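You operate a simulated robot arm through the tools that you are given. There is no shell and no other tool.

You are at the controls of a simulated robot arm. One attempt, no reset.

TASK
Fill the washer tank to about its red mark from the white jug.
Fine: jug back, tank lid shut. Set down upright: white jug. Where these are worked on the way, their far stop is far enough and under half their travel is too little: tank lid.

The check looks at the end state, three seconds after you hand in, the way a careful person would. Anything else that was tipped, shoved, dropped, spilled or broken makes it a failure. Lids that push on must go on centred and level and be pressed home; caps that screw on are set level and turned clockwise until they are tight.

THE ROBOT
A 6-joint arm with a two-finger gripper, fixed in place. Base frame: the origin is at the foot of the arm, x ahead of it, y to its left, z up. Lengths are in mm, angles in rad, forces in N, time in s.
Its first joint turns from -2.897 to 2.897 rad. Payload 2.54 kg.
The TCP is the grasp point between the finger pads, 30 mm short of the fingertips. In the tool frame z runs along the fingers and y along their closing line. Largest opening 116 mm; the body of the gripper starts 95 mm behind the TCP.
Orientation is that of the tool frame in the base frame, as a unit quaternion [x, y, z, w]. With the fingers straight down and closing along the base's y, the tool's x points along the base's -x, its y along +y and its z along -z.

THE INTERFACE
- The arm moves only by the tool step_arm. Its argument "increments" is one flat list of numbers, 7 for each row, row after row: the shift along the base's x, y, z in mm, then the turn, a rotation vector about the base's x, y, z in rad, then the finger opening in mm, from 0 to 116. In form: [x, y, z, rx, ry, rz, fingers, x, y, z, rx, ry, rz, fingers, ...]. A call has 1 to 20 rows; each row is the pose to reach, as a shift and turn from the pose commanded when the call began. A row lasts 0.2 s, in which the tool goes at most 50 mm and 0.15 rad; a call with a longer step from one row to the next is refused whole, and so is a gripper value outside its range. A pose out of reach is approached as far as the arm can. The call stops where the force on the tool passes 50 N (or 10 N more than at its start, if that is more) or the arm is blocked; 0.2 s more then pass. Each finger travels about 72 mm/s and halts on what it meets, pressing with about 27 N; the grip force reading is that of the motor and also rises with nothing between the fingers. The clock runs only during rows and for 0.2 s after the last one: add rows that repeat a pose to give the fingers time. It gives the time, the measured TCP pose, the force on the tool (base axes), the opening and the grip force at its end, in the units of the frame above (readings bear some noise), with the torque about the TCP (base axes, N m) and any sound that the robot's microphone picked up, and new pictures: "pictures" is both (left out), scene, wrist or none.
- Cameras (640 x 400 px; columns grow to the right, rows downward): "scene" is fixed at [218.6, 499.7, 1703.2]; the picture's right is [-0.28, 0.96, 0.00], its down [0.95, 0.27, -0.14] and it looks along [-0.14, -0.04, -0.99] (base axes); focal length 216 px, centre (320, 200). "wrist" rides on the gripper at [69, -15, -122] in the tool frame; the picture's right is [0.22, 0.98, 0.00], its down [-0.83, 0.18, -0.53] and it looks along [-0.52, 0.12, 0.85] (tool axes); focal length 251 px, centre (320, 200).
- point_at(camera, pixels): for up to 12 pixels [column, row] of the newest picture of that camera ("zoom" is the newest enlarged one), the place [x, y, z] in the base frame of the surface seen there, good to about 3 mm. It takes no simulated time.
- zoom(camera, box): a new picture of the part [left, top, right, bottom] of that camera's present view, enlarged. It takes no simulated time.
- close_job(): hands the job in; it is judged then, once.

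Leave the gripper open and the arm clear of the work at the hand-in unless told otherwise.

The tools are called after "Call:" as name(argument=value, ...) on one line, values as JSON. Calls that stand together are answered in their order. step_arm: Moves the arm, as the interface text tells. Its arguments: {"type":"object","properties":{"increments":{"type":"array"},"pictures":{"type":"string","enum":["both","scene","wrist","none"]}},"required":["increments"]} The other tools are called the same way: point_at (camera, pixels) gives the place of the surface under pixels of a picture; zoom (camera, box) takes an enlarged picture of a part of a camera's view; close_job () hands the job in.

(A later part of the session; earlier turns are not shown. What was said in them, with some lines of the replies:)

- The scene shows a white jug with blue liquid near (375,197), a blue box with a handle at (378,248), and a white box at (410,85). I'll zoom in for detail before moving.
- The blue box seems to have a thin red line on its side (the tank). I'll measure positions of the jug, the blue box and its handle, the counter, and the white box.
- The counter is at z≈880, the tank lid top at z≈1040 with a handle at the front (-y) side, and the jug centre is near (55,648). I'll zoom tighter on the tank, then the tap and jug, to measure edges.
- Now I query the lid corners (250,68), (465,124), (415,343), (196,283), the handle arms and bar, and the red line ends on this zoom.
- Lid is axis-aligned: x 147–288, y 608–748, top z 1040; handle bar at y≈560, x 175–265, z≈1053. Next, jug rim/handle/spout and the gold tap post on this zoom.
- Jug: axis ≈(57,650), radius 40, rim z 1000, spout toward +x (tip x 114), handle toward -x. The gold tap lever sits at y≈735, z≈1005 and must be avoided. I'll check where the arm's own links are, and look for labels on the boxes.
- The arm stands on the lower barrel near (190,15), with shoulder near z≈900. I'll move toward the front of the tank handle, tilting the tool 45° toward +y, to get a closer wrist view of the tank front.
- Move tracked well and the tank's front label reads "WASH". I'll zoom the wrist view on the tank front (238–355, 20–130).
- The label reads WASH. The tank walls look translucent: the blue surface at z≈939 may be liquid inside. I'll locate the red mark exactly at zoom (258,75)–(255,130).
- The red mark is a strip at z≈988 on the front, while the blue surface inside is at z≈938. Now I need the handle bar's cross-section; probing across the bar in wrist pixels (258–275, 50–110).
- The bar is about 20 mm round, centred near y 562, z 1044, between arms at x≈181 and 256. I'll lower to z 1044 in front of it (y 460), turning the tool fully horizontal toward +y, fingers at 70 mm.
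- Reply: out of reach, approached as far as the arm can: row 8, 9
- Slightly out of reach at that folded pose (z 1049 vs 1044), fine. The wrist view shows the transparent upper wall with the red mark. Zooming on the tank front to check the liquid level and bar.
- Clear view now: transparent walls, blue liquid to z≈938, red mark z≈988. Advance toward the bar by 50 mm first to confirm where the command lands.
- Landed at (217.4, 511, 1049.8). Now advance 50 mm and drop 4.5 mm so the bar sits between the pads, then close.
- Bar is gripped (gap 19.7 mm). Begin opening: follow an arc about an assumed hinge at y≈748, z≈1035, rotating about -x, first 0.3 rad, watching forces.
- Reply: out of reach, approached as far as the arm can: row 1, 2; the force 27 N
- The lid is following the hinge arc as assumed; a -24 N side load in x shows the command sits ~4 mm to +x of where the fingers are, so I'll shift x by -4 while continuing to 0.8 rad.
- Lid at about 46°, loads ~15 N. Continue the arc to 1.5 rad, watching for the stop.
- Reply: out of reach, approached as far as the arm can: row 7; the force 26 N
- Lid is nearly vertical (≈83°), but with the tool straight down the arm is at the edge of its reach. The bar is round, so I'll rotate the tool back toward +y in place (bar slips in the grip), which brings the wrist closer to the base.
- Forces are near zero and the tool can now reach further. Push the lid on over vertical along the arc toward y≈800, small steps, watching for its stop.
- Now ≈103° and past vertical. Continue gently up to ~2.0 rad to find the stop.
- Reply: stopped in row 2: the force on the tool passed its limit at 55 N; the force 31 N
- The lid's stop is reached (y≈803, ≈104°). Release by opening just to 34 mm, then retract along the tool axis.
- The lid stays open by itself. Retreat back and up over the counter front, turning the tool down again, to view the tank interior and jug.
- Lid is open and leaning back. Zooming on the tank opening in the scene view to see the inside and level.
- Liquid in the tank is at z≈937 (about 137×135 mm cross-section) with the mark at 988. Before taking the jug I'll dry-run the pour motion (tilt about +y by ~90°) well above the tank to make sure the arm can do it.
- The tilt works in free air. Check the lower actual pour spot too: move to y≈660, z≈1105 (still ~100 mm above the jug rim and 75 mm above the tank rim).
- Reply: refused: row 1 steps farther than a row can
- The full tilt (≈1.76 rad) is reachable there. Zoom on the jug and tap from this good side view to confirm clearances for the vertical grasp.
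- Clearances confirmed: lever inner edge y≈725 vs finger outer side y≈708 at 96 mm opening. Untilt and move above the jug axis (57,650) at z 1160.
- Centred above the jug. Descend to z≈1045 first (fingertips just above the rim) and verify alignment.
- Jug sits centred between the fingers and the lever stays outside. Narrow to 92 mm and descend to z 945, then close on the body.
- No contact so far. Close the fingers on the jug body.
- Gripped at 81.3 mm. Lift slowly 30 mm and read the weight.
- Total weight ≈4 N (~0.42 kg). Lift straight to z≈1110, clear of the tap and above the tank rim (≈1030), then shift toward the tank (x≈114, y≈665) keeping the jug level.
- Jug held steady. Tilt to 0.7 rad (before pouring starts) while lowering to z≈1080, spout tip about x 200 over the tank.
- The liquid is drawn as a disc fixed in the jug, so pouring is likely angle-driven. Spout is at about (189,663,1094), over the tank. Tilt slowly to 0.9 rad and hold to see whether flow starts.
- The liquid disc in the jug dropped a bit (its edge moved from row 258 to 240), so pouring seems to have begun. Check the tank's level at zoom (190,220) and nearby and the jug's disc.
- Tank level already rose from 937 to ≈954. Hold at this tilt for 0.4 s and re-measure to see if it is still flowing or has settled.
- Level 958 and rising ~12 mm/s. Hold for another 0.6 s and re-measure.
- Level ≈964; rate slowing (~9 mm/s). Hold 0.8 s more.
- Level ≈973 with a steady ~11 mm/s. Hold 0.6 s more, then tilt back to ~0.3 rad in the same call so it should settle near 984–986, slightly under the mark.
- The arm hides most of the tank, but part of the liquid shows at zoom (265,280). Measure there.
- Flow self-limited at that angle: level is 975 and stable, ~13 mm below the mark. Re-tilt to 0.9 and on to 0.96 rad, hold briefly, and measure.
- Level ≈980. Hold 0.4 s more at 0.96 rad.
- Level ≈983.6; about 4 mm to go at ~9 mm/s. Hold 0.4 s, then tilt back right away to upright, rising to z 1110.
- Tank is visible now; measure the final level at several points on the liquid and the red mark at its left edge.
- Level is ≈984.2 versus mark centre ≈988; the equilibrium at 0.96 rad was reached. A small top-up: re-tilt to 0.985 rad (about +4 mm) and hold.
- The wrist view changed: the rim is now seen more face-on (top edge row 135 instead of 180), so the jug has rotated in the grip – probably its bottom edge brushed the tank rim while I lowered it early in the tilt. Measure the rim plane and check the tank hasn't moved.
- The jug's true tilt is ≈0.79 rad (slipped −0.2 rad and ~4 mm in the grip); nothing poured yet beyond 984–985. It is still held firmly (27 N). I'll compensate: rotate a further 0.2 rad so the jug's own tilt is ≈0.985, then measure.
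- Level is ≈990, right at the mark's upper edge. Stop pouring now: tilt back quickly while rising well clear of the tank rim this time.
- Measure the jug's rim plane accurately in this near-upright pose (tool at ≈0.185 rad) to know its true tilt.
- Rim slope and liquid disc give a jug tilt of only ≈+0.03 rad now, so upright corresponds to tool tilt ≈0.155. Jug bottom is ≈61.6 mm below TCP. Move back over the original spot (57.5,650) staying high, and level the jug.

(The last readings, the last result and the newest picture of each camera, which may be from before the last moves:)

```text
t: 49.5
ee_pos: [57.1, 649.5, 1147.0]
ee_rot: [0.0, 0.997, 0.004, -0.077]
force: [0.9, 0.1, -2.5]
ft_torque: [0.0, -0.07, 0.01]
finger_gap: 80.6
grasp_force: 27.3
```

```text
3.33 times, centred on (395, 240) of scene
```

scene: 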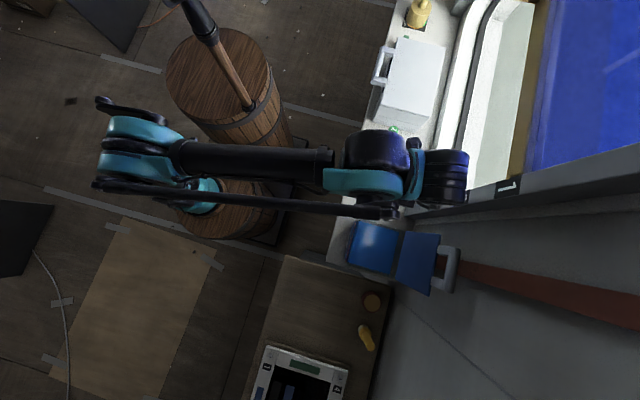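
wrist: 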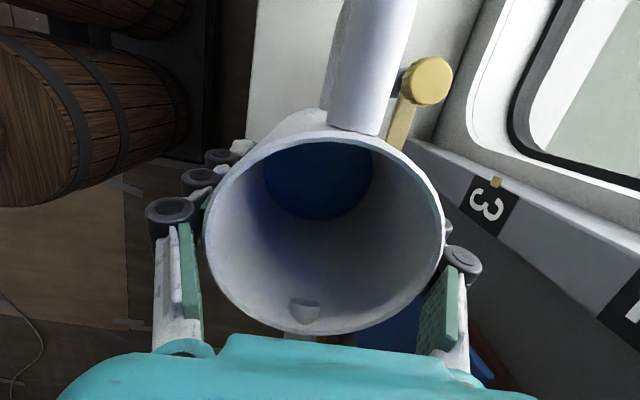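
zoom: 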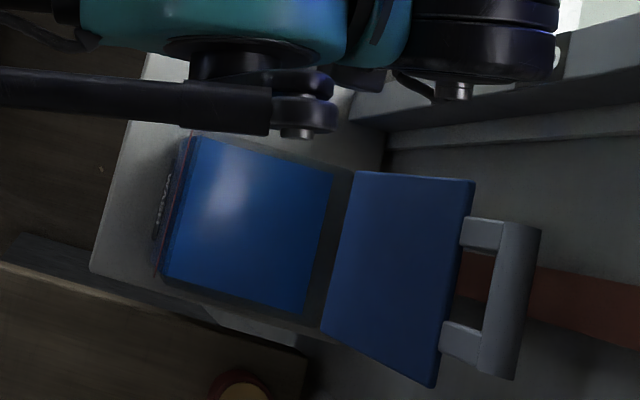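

The rim is level within ~0.02 rad. Meanwhile check the final level and tank position in this zoom.

Call:
point_at(camera="zoom", pixels=[[220, 200], [260, 230], [300, 260], [200, 250], [310, 200], [250, 180], [270, 290], [190, 142], [160, 272], [172, 225], [360, 175], [325, 330]])

Call:
zoom(camera="scene", box=[345, 210, 400, 265])

```text
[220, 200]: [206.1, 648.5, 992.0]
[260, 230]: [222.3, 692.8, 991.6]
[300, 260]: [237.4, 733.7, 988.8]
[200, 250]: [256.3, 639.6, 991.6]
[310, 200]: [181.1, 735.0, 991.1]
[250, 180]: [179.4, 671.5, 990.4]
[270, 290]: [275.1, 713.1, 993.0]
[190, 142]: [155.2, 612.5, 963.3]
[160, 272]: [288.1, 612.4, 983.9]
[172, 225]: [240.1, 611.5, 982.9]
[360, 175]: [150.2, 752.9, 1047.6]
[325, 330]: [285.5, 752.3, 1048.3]
```

```text
7.27 times, centred on (372, 238) of scene
```

zoom: 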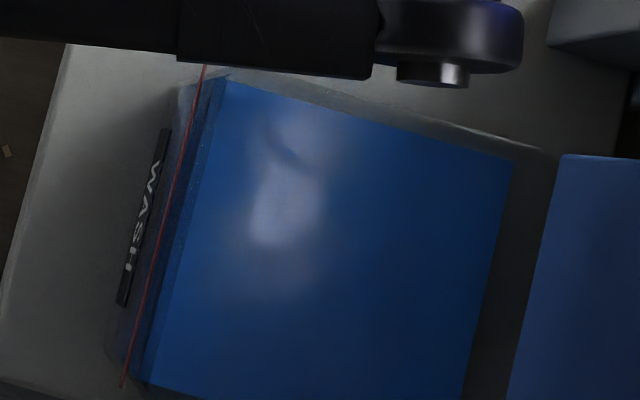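

Level is ≈991 versus mark ≈988 – about at the mark. The tank has not moved (rim x 150–285). Now lower the jug over its original place to ~8 mm above the counter.

Call:
step_arm(increments=[1, 0.7, -25, 0, -0.01, 0, 60, 1, 0.7, -50, 0, -0.015, 0, 60, 1, 0.7, -75, 0, -0.015, 0, 60, 1, 0.7, -100, 0, -0.015, 0, 60, 1, 0.7, -125, 0, -0.015, 0, 60, 1, 0.7, -150, 0, -0.015, 0, 60, 1, 0.7, -172, 0, -0.015, 0, 60, 1, 0.7, -186, 0, -0.015, 0, 60, 1, 0.7, -196, 0, -0.015, 0, 60, 1, 0.7, -196, 0, -0.015, 0, 60])

Call:
point_at(camera="wrist", pixels=[[325, 136], [328, 333], [206, 235], [442, 235], [300, 139], [350, 139], [300, 330], [355, 330], [235, 170], [418, 170], [225, 290], [350, 40]])

```text
t: 51.7
ee_pos: [58.1, 650.4, 949.4]
ee_rot: [0.0, 0.998, 0.004, -0.07]
force: [-0.1, 0.6, -2.5]
ft_torque: [-0.01, -0.07, -0.01]
finger_gap: 80.8
grasp_force: 27.4
```

scene: 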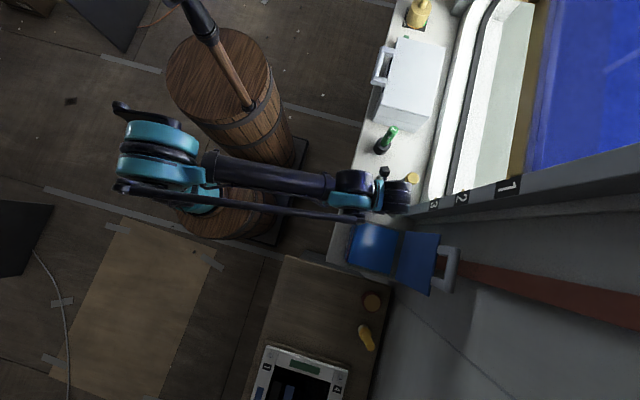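
wrist: 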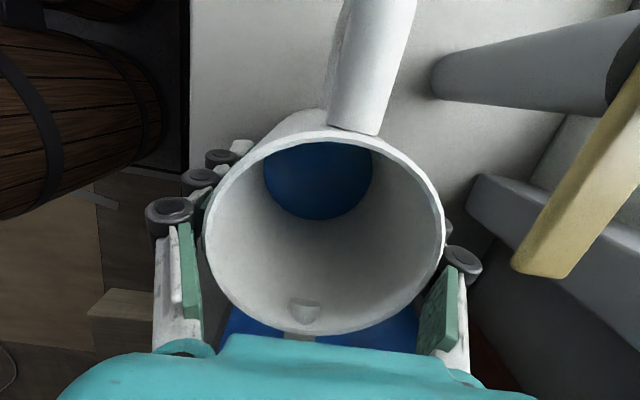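

```text
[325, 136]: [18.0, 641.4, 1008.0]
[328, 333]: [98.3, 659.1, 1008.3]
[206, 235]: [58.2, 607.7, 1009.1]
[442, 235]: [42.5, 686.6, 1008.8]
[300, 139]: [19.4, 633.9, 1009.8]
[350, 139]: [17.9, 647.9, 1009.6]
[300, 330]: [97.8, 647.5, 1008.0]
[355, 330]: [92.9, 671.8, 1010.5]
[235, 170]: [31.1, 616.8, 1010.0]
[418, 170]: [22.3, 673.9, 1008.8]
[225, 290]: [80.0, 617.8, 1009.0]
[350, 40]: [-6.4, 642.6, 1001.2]
```

Rim is level (1008–1010 all around), ~9 mm above its resting height of 1000. Lower gently 8.5 mm and check contact force.

Call:
step_arm(increments=[0, 0, -3, 0, 0, 0, 60, 0, 0, -6, 0, 0, 0, 60, 0, 0, -7.5, 0, 0, 0, 60, 0, 0, -8.5, 0, 0, 0, 60], pictures="wrist")

Call:
point_at(camera="wrist", pixels=[[325, 136], [328, 333], [206, 235], [442, 235], [300, 139], [350, 139], [300, 330], [355, 330]])

```text
t: 52.7
ee_pos: [59.5, 651.4, 942.6]
ee_rot: [0.0, 0.998, 0.004, -0.069]
force: [1.1, 4.4, 16.0]
ft_torque: [-0.24, 0.14, -0.06]
finger_gap: 81.0
grasp_force: 27.2
```

wrist: 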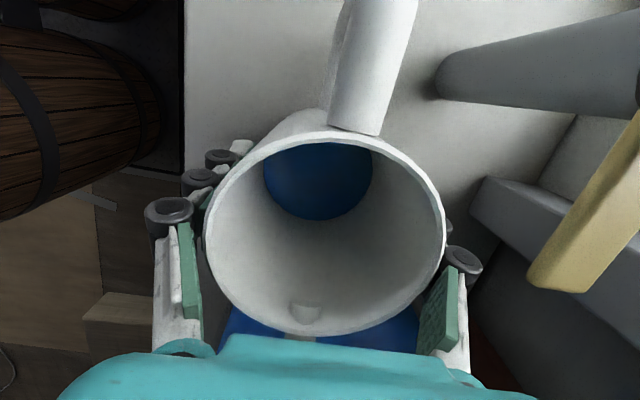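

```text
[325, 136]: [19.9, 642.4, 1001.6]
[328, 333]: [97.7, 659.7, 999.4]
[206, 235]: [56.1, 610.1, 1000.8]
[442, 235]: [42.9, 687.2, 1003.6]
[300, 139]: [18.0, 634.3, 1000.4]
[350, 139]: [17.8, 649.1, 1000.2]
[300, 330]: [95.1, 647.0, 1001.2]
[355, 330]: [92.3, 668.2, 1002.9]
```

The jug is on the counter (16 N contact, rim back at ≈1001). Relieve the pressure slightly and open to 93 mm.

Call:
step_arm(increments=[0, 0, 1.2, 0, 0, 0, 60, 0, 0, 1.2, 0, 0, 0, 82, 0, 0, 1.2, 0, 0, 0, 86, 0, 0, 1.2, 0, 0, 0, 93, 0, 0, 1.2, 0, 0, 0, 93])

Call:
point_at(camera="wrist", pixels=[[325, 136], [328, 333], [206, 235], [442, 235], [300, 139], [350, 139], [300, 330], [355, 330]])

```text
t: 53.9
ee_pos: [58.2, 650.1, 942.1]
ee_rot: [0.0, 0.998, 0.004, -0.07]
force: [-0.3, -0.5, -1.0]
ft_torque: [0.04, -0.01, 0.02]
finger_gap: 93.4
grasp_force: 0.0
```

scene: 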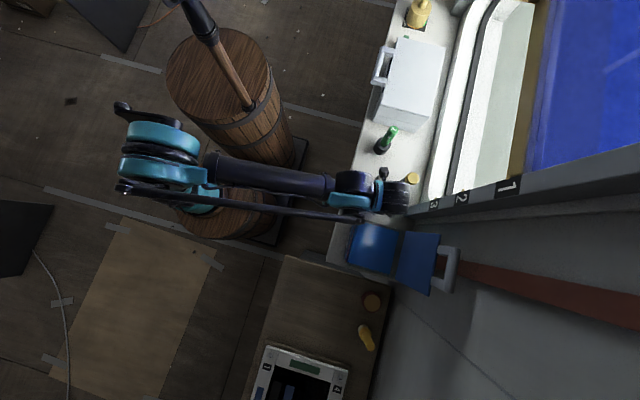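
wrist: 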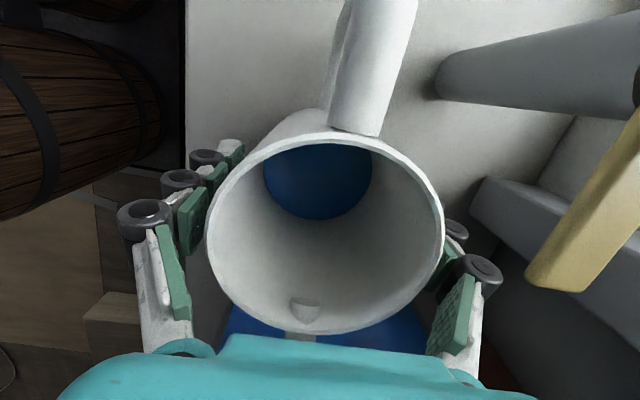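

```text
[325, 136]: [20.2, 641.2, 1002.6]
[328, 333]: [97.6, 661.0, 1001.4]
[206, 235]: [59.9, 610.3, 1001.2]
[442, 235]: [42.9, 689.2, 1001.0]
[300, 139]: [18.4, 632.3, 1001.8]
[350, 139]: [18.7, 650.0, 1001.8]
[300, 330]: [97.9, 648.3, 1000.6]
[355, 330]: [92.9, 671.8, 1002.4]
```

Jug stands level (rim ≈1001 all round) and free of the fingers. Retract straight up.

Call:
step_arm(increments=[0, 0, 12, 0, 0, 0, 93, 0, 0, 30, 0, 0, 0, 93, 0, 0, 55, 0, 0, 0, 93, 0, 0, 85, 0, 0, 0, 93, 0, 0, 120, 0, 0, 0, 93, 0, 0, 160, 0, 0, 0, 93, 0, 0, 205, 0, 0, 0, 93, 0, 0, 250, 0, 0, 0, 93, 0, 0, 250, 0, 0, 0, 93])

Call:
zoom(camera="wrist", box=[220, 0, 480, 200])

```text
t: 55.9
ee_pos: [58.5, 652.6, 1194.6]
ee_rot: [0.0, 0.998, 0.004, -0.069]
force: [-0.8, 0.7, 1.0]
ft_torque: [0.01, 0.01, 0.01]
finger_gap: 93.1
grasp_force: 0.0
```

scene: 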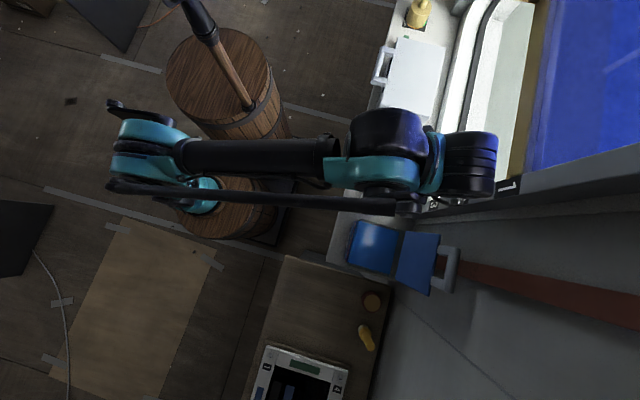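
wrist: 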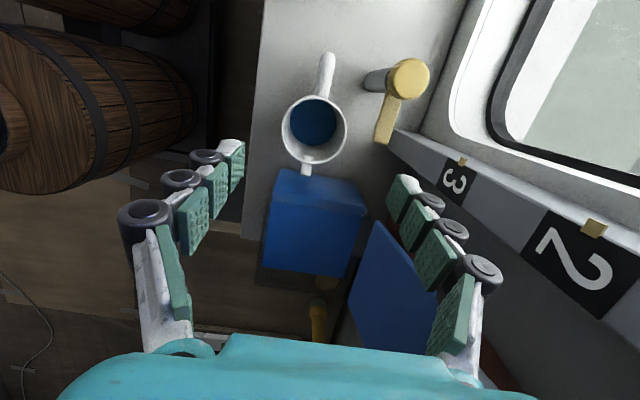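

```text
2.00 times, centred on (350, 100) of wrist
```

zoom: 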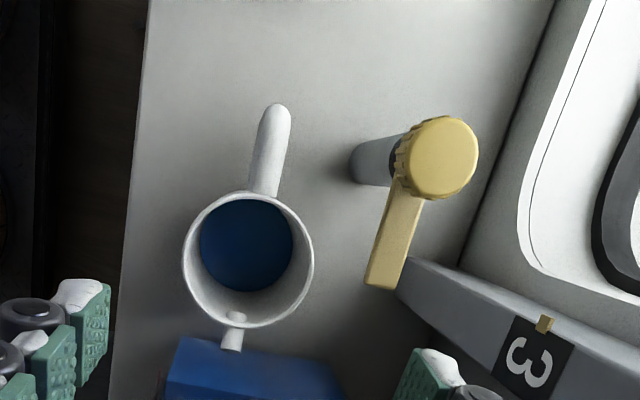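

Jug is back in place with no visible spill. Now return to the lid: go back and up to (150,560,1320), removing the 0.14 rad tilt about y.

Call:
step_arm(increments=[18, -18, 25, 0, -0.03, 0, 80, 36, -36, 50, 0, -0.06, 0, 60, 54, -54, 75, 0, -0.09, 0, 50, 73, -73, 100, 0, -0.12, 0, 40, 91.5, -92, 125, 0, -0.14, 0, 36, 91.5, -92, 125, 0, -0.14, 0, 36])

Call:
zoom(camera="scene", box=[320, 150, 480, 310])

```text
t: 57.3
ee_pos: [148.4, 558.7, 1317.9]
ee_rot: [0.0, 1.0, 0.003, 0.0]
force: [0.0, -0.2, 0.4]
ft_torque: [0.02, -0.03, -0.01]
finger_gap: 35.6
grasp_force: 0.1
```

scene: 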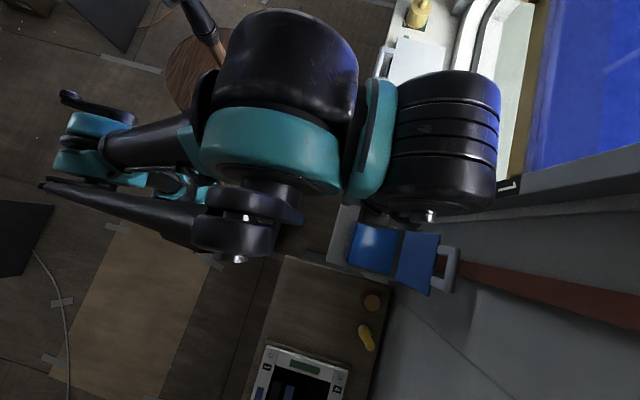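
wrist: 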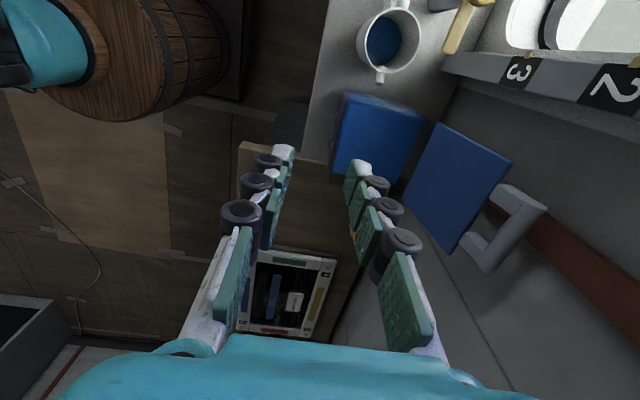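

```text
2.50 times, centred on (400, 230) of scene
```

zoom: 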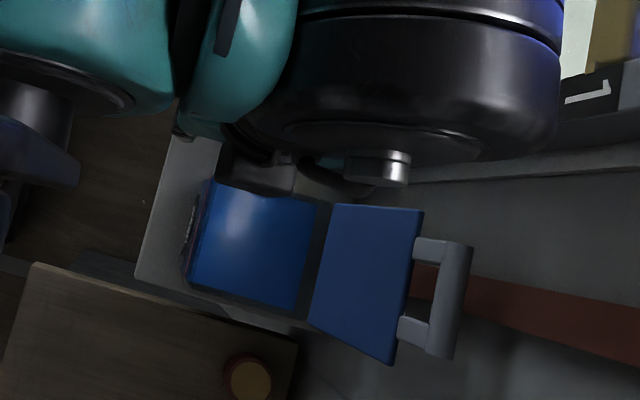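

Lid still open. Confirm the bar's present position in this zoom: bar at (455,270), (445,330), arms (428,248), (415,330).

Call:
point_at(camera="zoom", pixels=[[458, 270], [452, 300], [445, 335], [462, 255], [428, 248], [412, 330], [465, 300], [442, 300]])

Call:
point_at(camera="wrist", pixels=[[525, 225], [510, 240], [515, 195], [475, 245], [495, 255]])

```text
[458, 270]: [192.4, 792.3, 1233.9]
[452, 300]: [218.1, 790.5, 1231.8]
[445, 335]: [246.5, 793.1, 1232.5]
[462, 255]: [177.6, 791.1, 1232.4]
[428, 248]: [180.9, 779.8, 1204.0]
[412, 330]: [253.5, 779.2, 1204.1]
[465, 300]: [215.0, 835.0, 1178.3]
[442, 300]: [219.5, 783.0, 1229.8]
```

```text
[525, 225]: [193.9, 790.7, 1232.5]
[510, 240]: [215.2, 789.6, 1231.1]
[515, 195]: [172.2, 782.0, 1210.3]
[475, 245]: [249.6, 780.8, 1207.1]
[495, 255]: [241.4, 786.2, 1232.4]
```

The bar centre is at about (218, 795, 1221). Approach along the same tilted direction: first to the pre-grasp point 60 mm short, at (217,758,1268), tilt 0.655 rad.

Call:
step_arm(increments=[8.6, 25, -6, 0.082, 0, 0, 36, 17, 50, -12, 0.164, 0, 0, 36, 26, 75, -18, 0.246, 0, 0, 36, 34, 100, -25, 0.328, 0, 0, 36, 43, 125, -31, 0.41, 0, 0, 36, 51, 150, -37, 0.492, 0, 0, 36, 60, 175, -43, 0.574, 0, 0, 36, 69, 199, -49.4, 0.655, 0, 0, 36, 69, 199, -49.4, 0.655, 0, 0, 36])

Call:
zoom(camera="wrist", box=[180, 60, 440, 300])

```text
t: 59.3
ee_pos: [219.4, 758.8, 1268.4]
ee_rot: [0.0, 0.946, 0.326, 0.001]
force: [-0.7, 0.5, -0.4]
ft_torque: [0.01, -0.03, -0.03]
finger_gap: 35.9
grasp_force: 0.1
```

scene: 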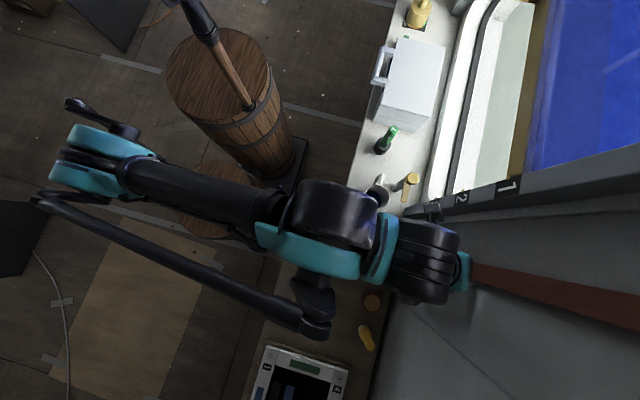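
wrist: 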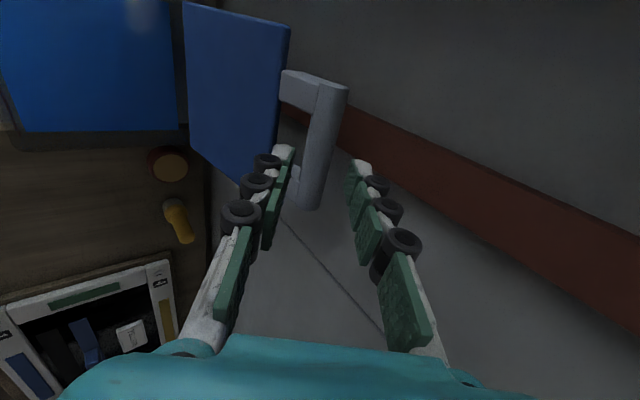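

```text
1.67 times, centred on (310, 180) of wrist
```

zoom: 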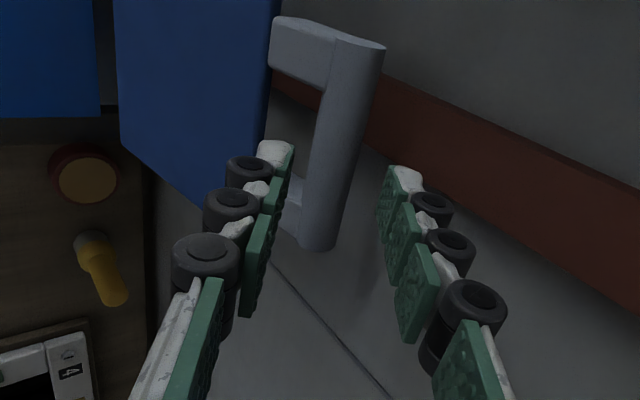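

The bar lies between the fingers. Advance 60 mm along the tool axis and close on it.

Call:
step_arm(increments=[0, 9, -12, 0, 0, 0, 36, 0, 18, -24, 0, 0, 0, 36, 0, 27, -36, 0, 0, 0, 36, 0, 36.5, -47.5, 0, 0, 0, 36, 0, 36.5, -47.5, 0, 0, 0, 24, 0, 36.5, -47.5, 0, 0, 0, 10, 0, 36.5, -47.5, 0, 0, 0, 5])

```text
t: 60.9
ee_pos: [218.7, 795.4, 1219.9]
ee_rot: [0.0, 0.946, 0.325, 0.0]
force: [0.4, 0.4, -1.9]
ft_torque: [0.04, -0.06, -0.06]
finger_gap: 19.9
grasp_force: 43.3
```

scene: 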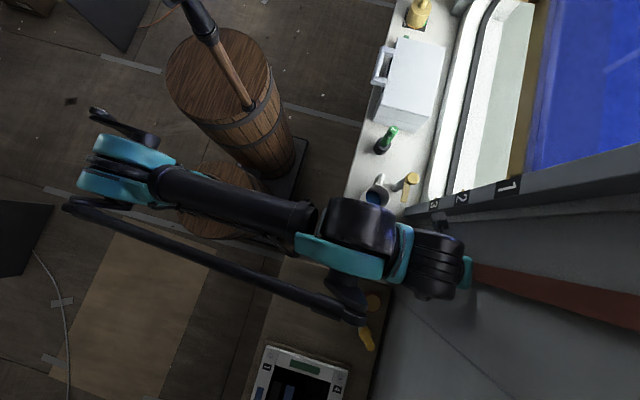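
wrist: 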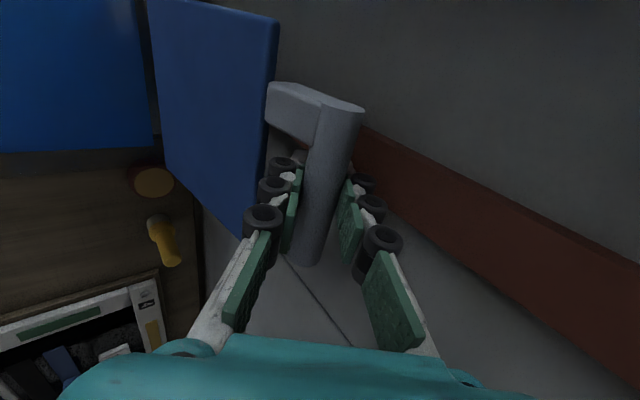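

Gripped again at (795,1220). Close the lid in reverse along the arc about the hinge (≈y 750, z 1036), letting the round bar turn in the grip while the tool tilts only slightly. First part to about 45°.

Call:
step_arm(increments=[0, -18.9, 3.6, 0.028, 0, 0, 5, 0, -37.7, 5.3, 0.056, 0, 0, 5, 0, -56.6, 5.2, 0.084, 0, 0, 5, 0, -75.4, 3.1, 0.112, 0, 0, 5, 0, -93.8, -0.8, 0.14, 0, 0, 5, 0, -111.8, -6.6, 0.168, 0, 0, 5, 0, -129.2, -14.1, 0.196, 0, 0, 5, 0, -145.7, -23.3, 0.224, 0, 0, 5])

```text
t: 62.7
ee_pos: [218.7, 649.7, 1197.9]
ee_rot: [0.001, 0.903, 0.429, -0.001]
force: [2.9, 7.6, -8.4]
ft_torque: [0.31, 0.01, 0.04]
finger_gap: 20.8
grasp_force: 44.7
```

scene: 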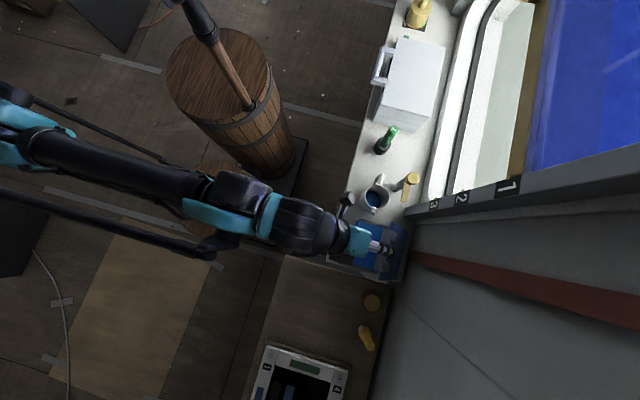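
wrist: 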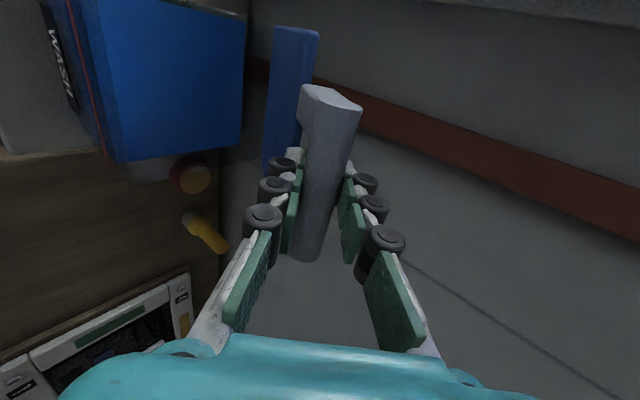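

Tracking well with light forces. Continue lowering to just above closed.

Call:
step_arm(increments=[0, -15.4, -10.7, 0.035, 0, 0, 5, 0, -29.7, -23, 0.07, 0, 0, 5, 0, -42.8, -36.8, 0.105, 0, 0, 5, 0, -54.4, -51.7, 0.14, 0, 0, 5, 0, -64.5, -67.7, 0.175, 0, 0, 5, 0, -72.9, -84.6, 0.21, 0, 0, 5, 0, -79.6, -102.3, 0.245, 0, 0, 5, 0, -84.5, -120.5, 0.28, 0, 0, 5, 0, -87.5, -139.1, 0.315, 0, 0, 5])

```text
t: 64.7
ee_pos: [218.8, 562.1, 1057.8]
ee_rot: [-0.001, 0.825, 0.565, 0.0]
force: [2.4, 20.8, -0.3]
ft_torque: [0.4, 0.02, -0.02]
finger_gap: 20.8
grasp_force: 44.9
```

scene: 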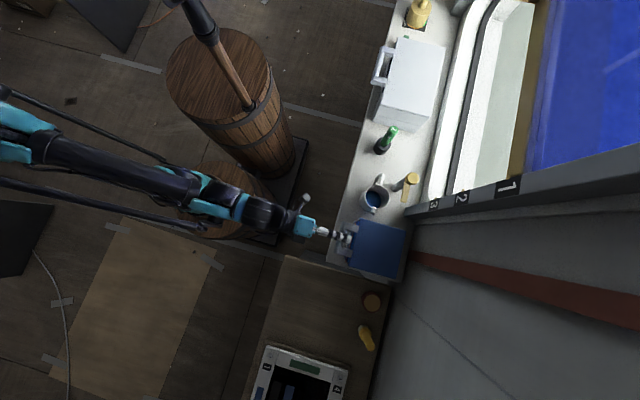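
wrist: 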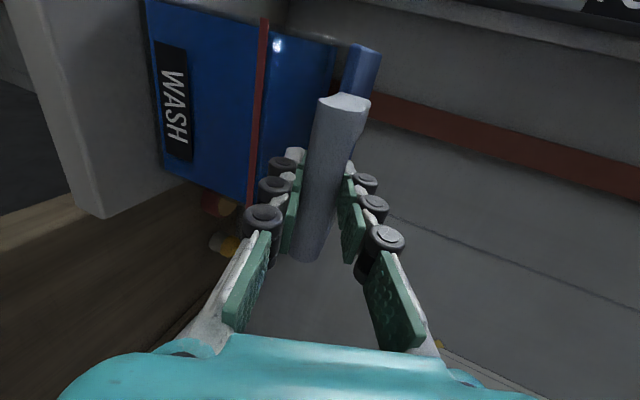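

Nearly closed (≈13 mm left); there's a 21 N pull in y, so I ease +2 mm in y while lowering the rest gently.

Call:
step_arm(increments=[0, 2, -3, 0.01, 0, 0, 5, 0, 2, -7, 0.02, 0, 0, 5, 0, 2, -10, 0.03, 0, 0, 5, 0, 1.5, -12.5, 0.03, 0, 0, 5, 0, 1.5, -14, 0.03, 0, 0, 5])

Call:
zoom(camera="wrist", box=[140, 0, 400, 220])

```text
t: 65.9
ee_pos: [217.1, 561.9, 1044.9]
ee_rot: [0.0, 0.816, 0.578, -0.001]
force: [-0.8, -15.8, 2.2]
ft_torque: [0.0, 0.06, 0.0]
finger_gap: 20.5
grasp_force: 44.7
```

scene: 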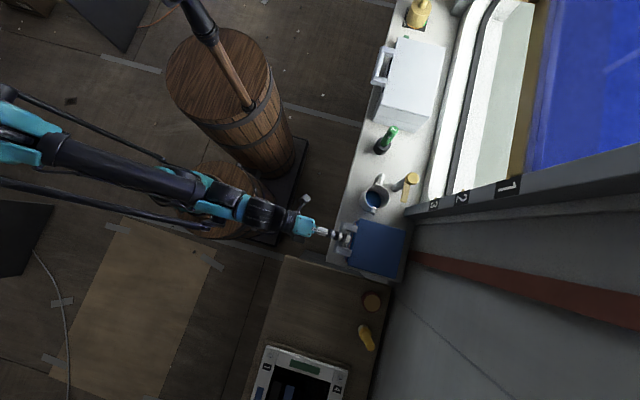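
wrist: 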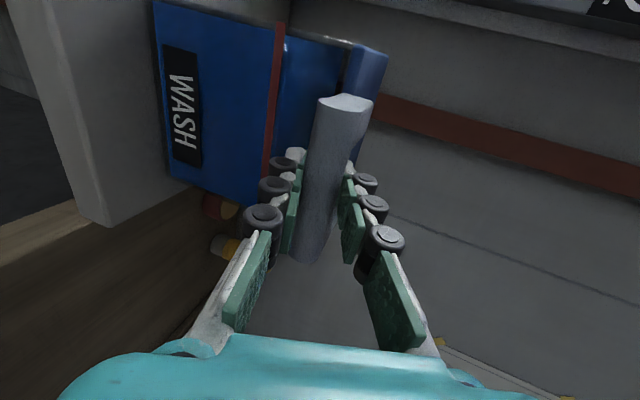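

```text
1.82 times, centred on (270, 110) of wrist
```

zoom: 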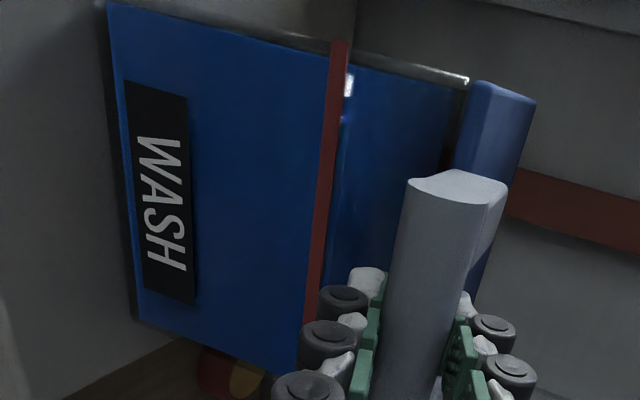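

The bar is back at its original closed height (1044.9). Ease y by -1 and press down up to 3 mm to feel whether the lid is seated.

Call:
step_arm(increments=[0, -1, -1, 0, 0, 0, 5, 0, -1, -2, 0, 0, 0, 5, 0, -1, -3, 0, 0, 0, 5])

Call:
zoom(camera="scene", box=[330, 205, 420, 290])

Call:
point_at(camera="zoom", pixels=[[260, 90], [450, 130], [405, 325], [210, 270], [330, 200], [260, 180], [230, 250], [400, 150]])

```text
t: 66.7
ee_pos: [218.4, 562.4, 1042.9]
ee_rot: [0.0, 0.816, 0.579, 0.0]
force: [0.2, 1.7, 35.0]
ft_torque: [0.23, 0.05, 0.02]
finger_gap: 20.8
grasp_force: 45.1
```

scene: 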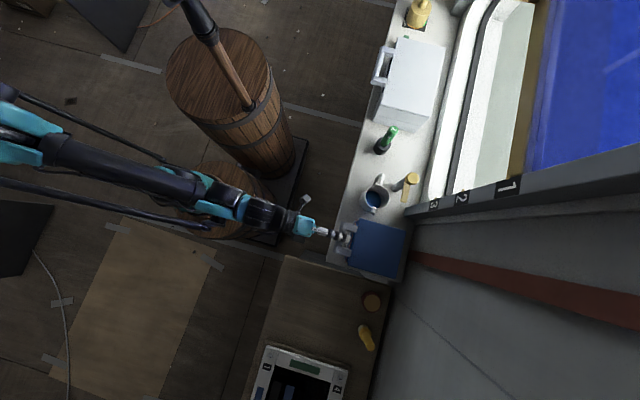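
wrist: 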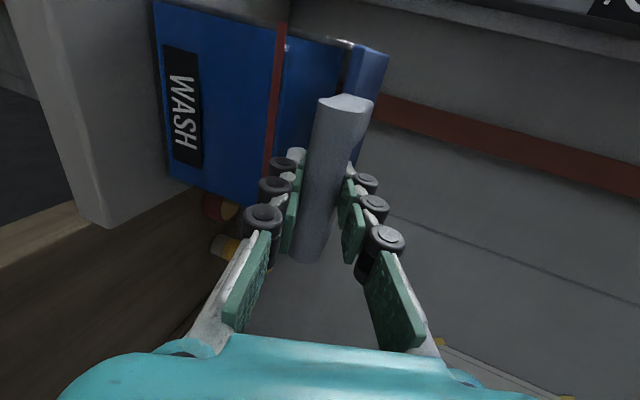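

```text
4.71 times, centred on (375, 248) of scene
```

zoom: 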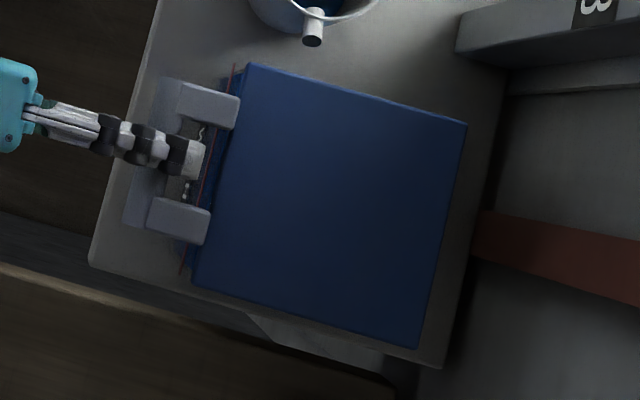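

```text
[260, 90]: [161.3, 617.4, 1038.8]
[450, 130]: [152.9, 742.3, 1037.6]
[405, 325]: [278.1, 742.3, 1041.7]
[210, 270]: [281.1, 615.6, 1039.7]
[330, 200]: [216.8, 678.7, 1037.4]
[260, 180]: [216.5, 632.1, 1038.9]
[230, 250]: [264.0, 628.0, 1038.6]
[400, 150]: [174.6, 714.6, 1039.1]
```

The lid is seated flat (z≈1039, 35 N reaction), in exactly its original place. Relax the push, open to 42 mm and retract along the tool axis.

Call:
step_arm(increments=[0, 0, 2, 0, 0, 0, 5, 0, 0, 2, 0, 0, 0, 26, 0, 0, 2, 0, 0, 0, 42, 0, 0, 2, 0, 0, 0, 42, 0, -9, 5, 0, 0, 0, 42, 0, -22, 10, 0, 0, 0, 42, 0, -40, 16, 0, 0, 0, 42, 0, -60, 24, 0, 0, 0, 42])

```text
t: 68.5
ee_pos: [218.8, 502.1, 1065.3]
ee_rot: [0.0, 0.816, 0.577, 0.0]
force: [-0.3, -0.1, 0.1]
ft_torque: [0.0, -0.03, -0.04]
finger_gap: 42.0
grasp_force: 0.2
```

scene: 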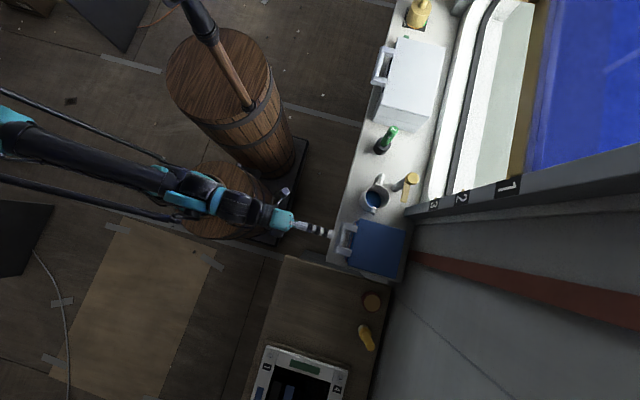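
wrist: 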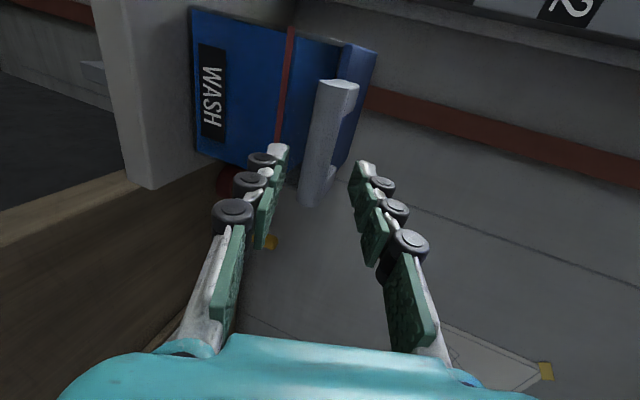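

Free of the handle. Zoom on the tank front to compare the liquid with the red mark.

Call:
zoom(camera="wrist", box=[180, 0, 390, 180])

Call:
point_at(camera="wrist", pixels=[[290, 40], [288, 60], [286, 80], [300, 50], [310, 50], [318, 55], [330, 55], [280, 60]])

```text
2.22 times, centred on (285, 90) of wrist
```

zoom: 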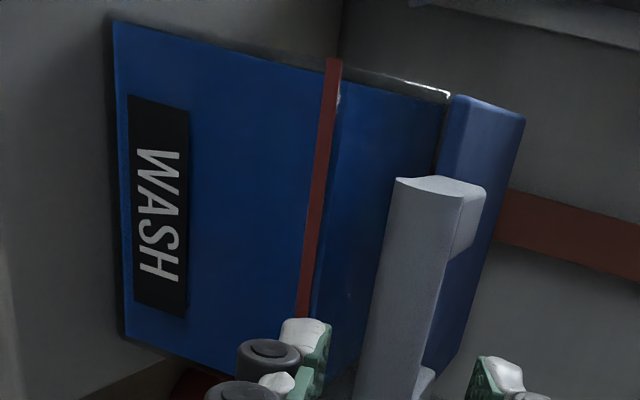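

```text
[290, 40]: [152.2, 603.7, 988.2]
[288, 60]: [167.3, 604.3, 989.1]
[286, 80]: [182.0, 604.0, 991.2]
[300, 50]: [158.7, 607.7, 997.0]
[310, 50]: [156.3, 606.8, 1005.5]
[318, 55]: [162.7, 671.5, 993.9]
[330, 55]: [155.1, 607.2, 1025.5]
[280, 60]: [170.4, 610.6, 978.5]
```

The liquid (≈991) matches the red mark (≈988–991). Back away up to the safe pose and take a last look at everything.

Call:
step_arm(increments=[0, -10, 25, -0.05, 0, 0, 60, 0, -20, 55, -0.1, 0, 0, 80, 0, -30, 85, -0.16, 0, 0, 100, 0, -42, 115, -0.22, 0, 0, 110, 0, -54, 145, -0.28, 0, 0, 110, 0, -64, 175, -0.34, 0, 0, 110, 0, -74, 205, -0.4, 0, 0, 110, -10, -84, 234, -0.45, 0, 0, 110, -30, -90, 260, -0.55, 0, 0, 110, -50, -95, 290, -0.65, 0, 0, 110, -75, -98, 320, -0.78, 0, 0, 110, -100, -99, 345, -0.9, 0, 0, 110, -123, -99, 368, -1.03, 0, 0, 110, -123, -99, 368, -1.15, 0, 0, 110, -123, -99, 368, -1.232, 0, 0, 110])

Call:
zoom(camera="scene", box=[320, 140, 440, 290])

Call:
zoom(camera="wrist", box=[340, 20, 540, 220])

```text
t: 71.7
ee_pos: [96.6, 401.3, 1434.3]
ee_rot: [-0.001, 1.0, -0.002, -0.001]
force: [-0.4, 0.0, -0.3]
ft_torque: [0.06, 0.01, -0.03]
finger_gap: 109.9
grasp_force: 0.1
```

scene: 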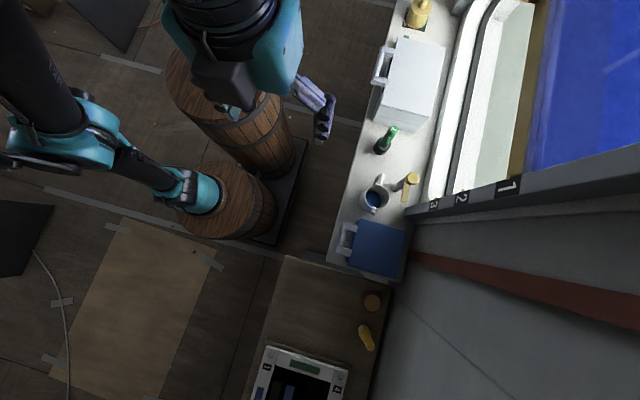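
wrist: 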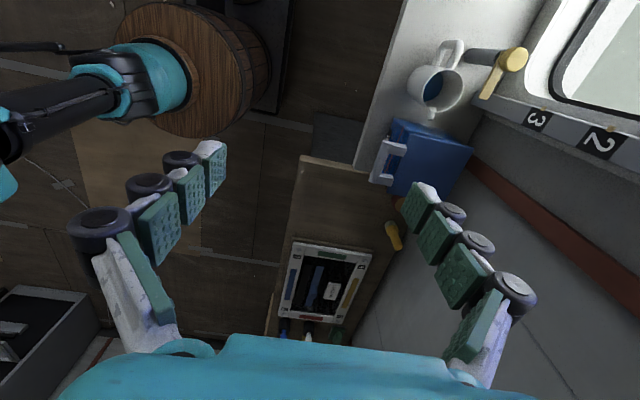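

```text
2.67 times, centred on (380, 215) of scene
```

zoom: 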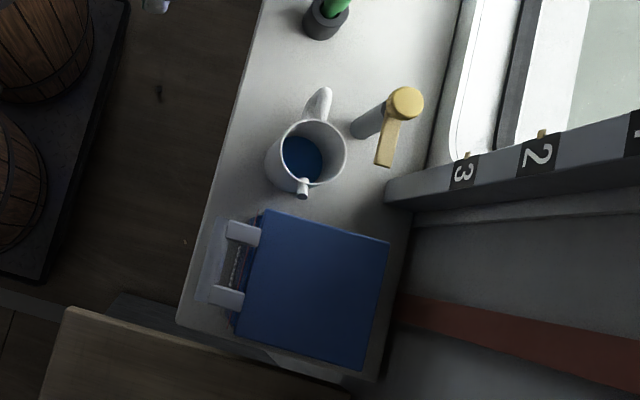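

```text
2.00 times, centred on (440, 120) of wrist
```

zoom: 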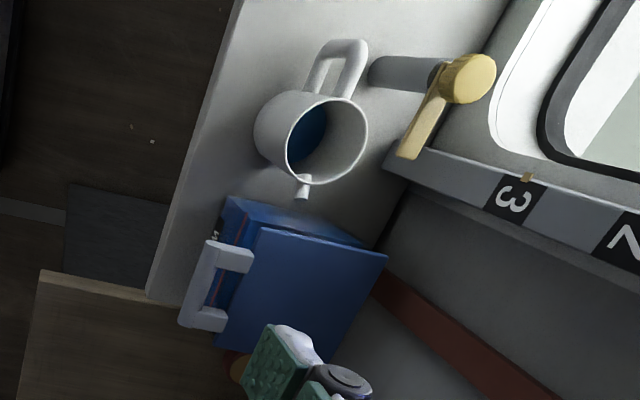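

The jug stands upright where it started, and the tank lid is shut and level. The liquid sits at the red mark. I see no spill, nothing else has been disturbed, and the arm is clear with the gripper open. Handing in.

Call:
close_job()

```text
The job is handed in.
```

I filled the washer tank from the white jug to about its red mark and handed the job in. The result of the check hasn't come back yet.

- **Level:** the liquid in the tank reads about z 991 mm. The mark reads 988 to 991 mm, so it is level with the mark or a few millimetres over.
- **Jug:** it is back in its original spot, standing upright with a level rim, and about 28 mm of liquid is left in it.
- **Tank lid:** I opened it to its far stop, about 100° round, and shut it again. It sits flat, and the tank shows no movement from where it started.
- **Jug slip:** while tilting for the last top-up, the jug turned about 0.15 to 0.2 rad in the grip. I think its base brushed the tank rim. I corrected for it before pouring more and before setting the jug down.
- **Surroundings:** I saw no spill in the final pictures and nothing else looks disturbed. The gripper is open and the arm is clear.
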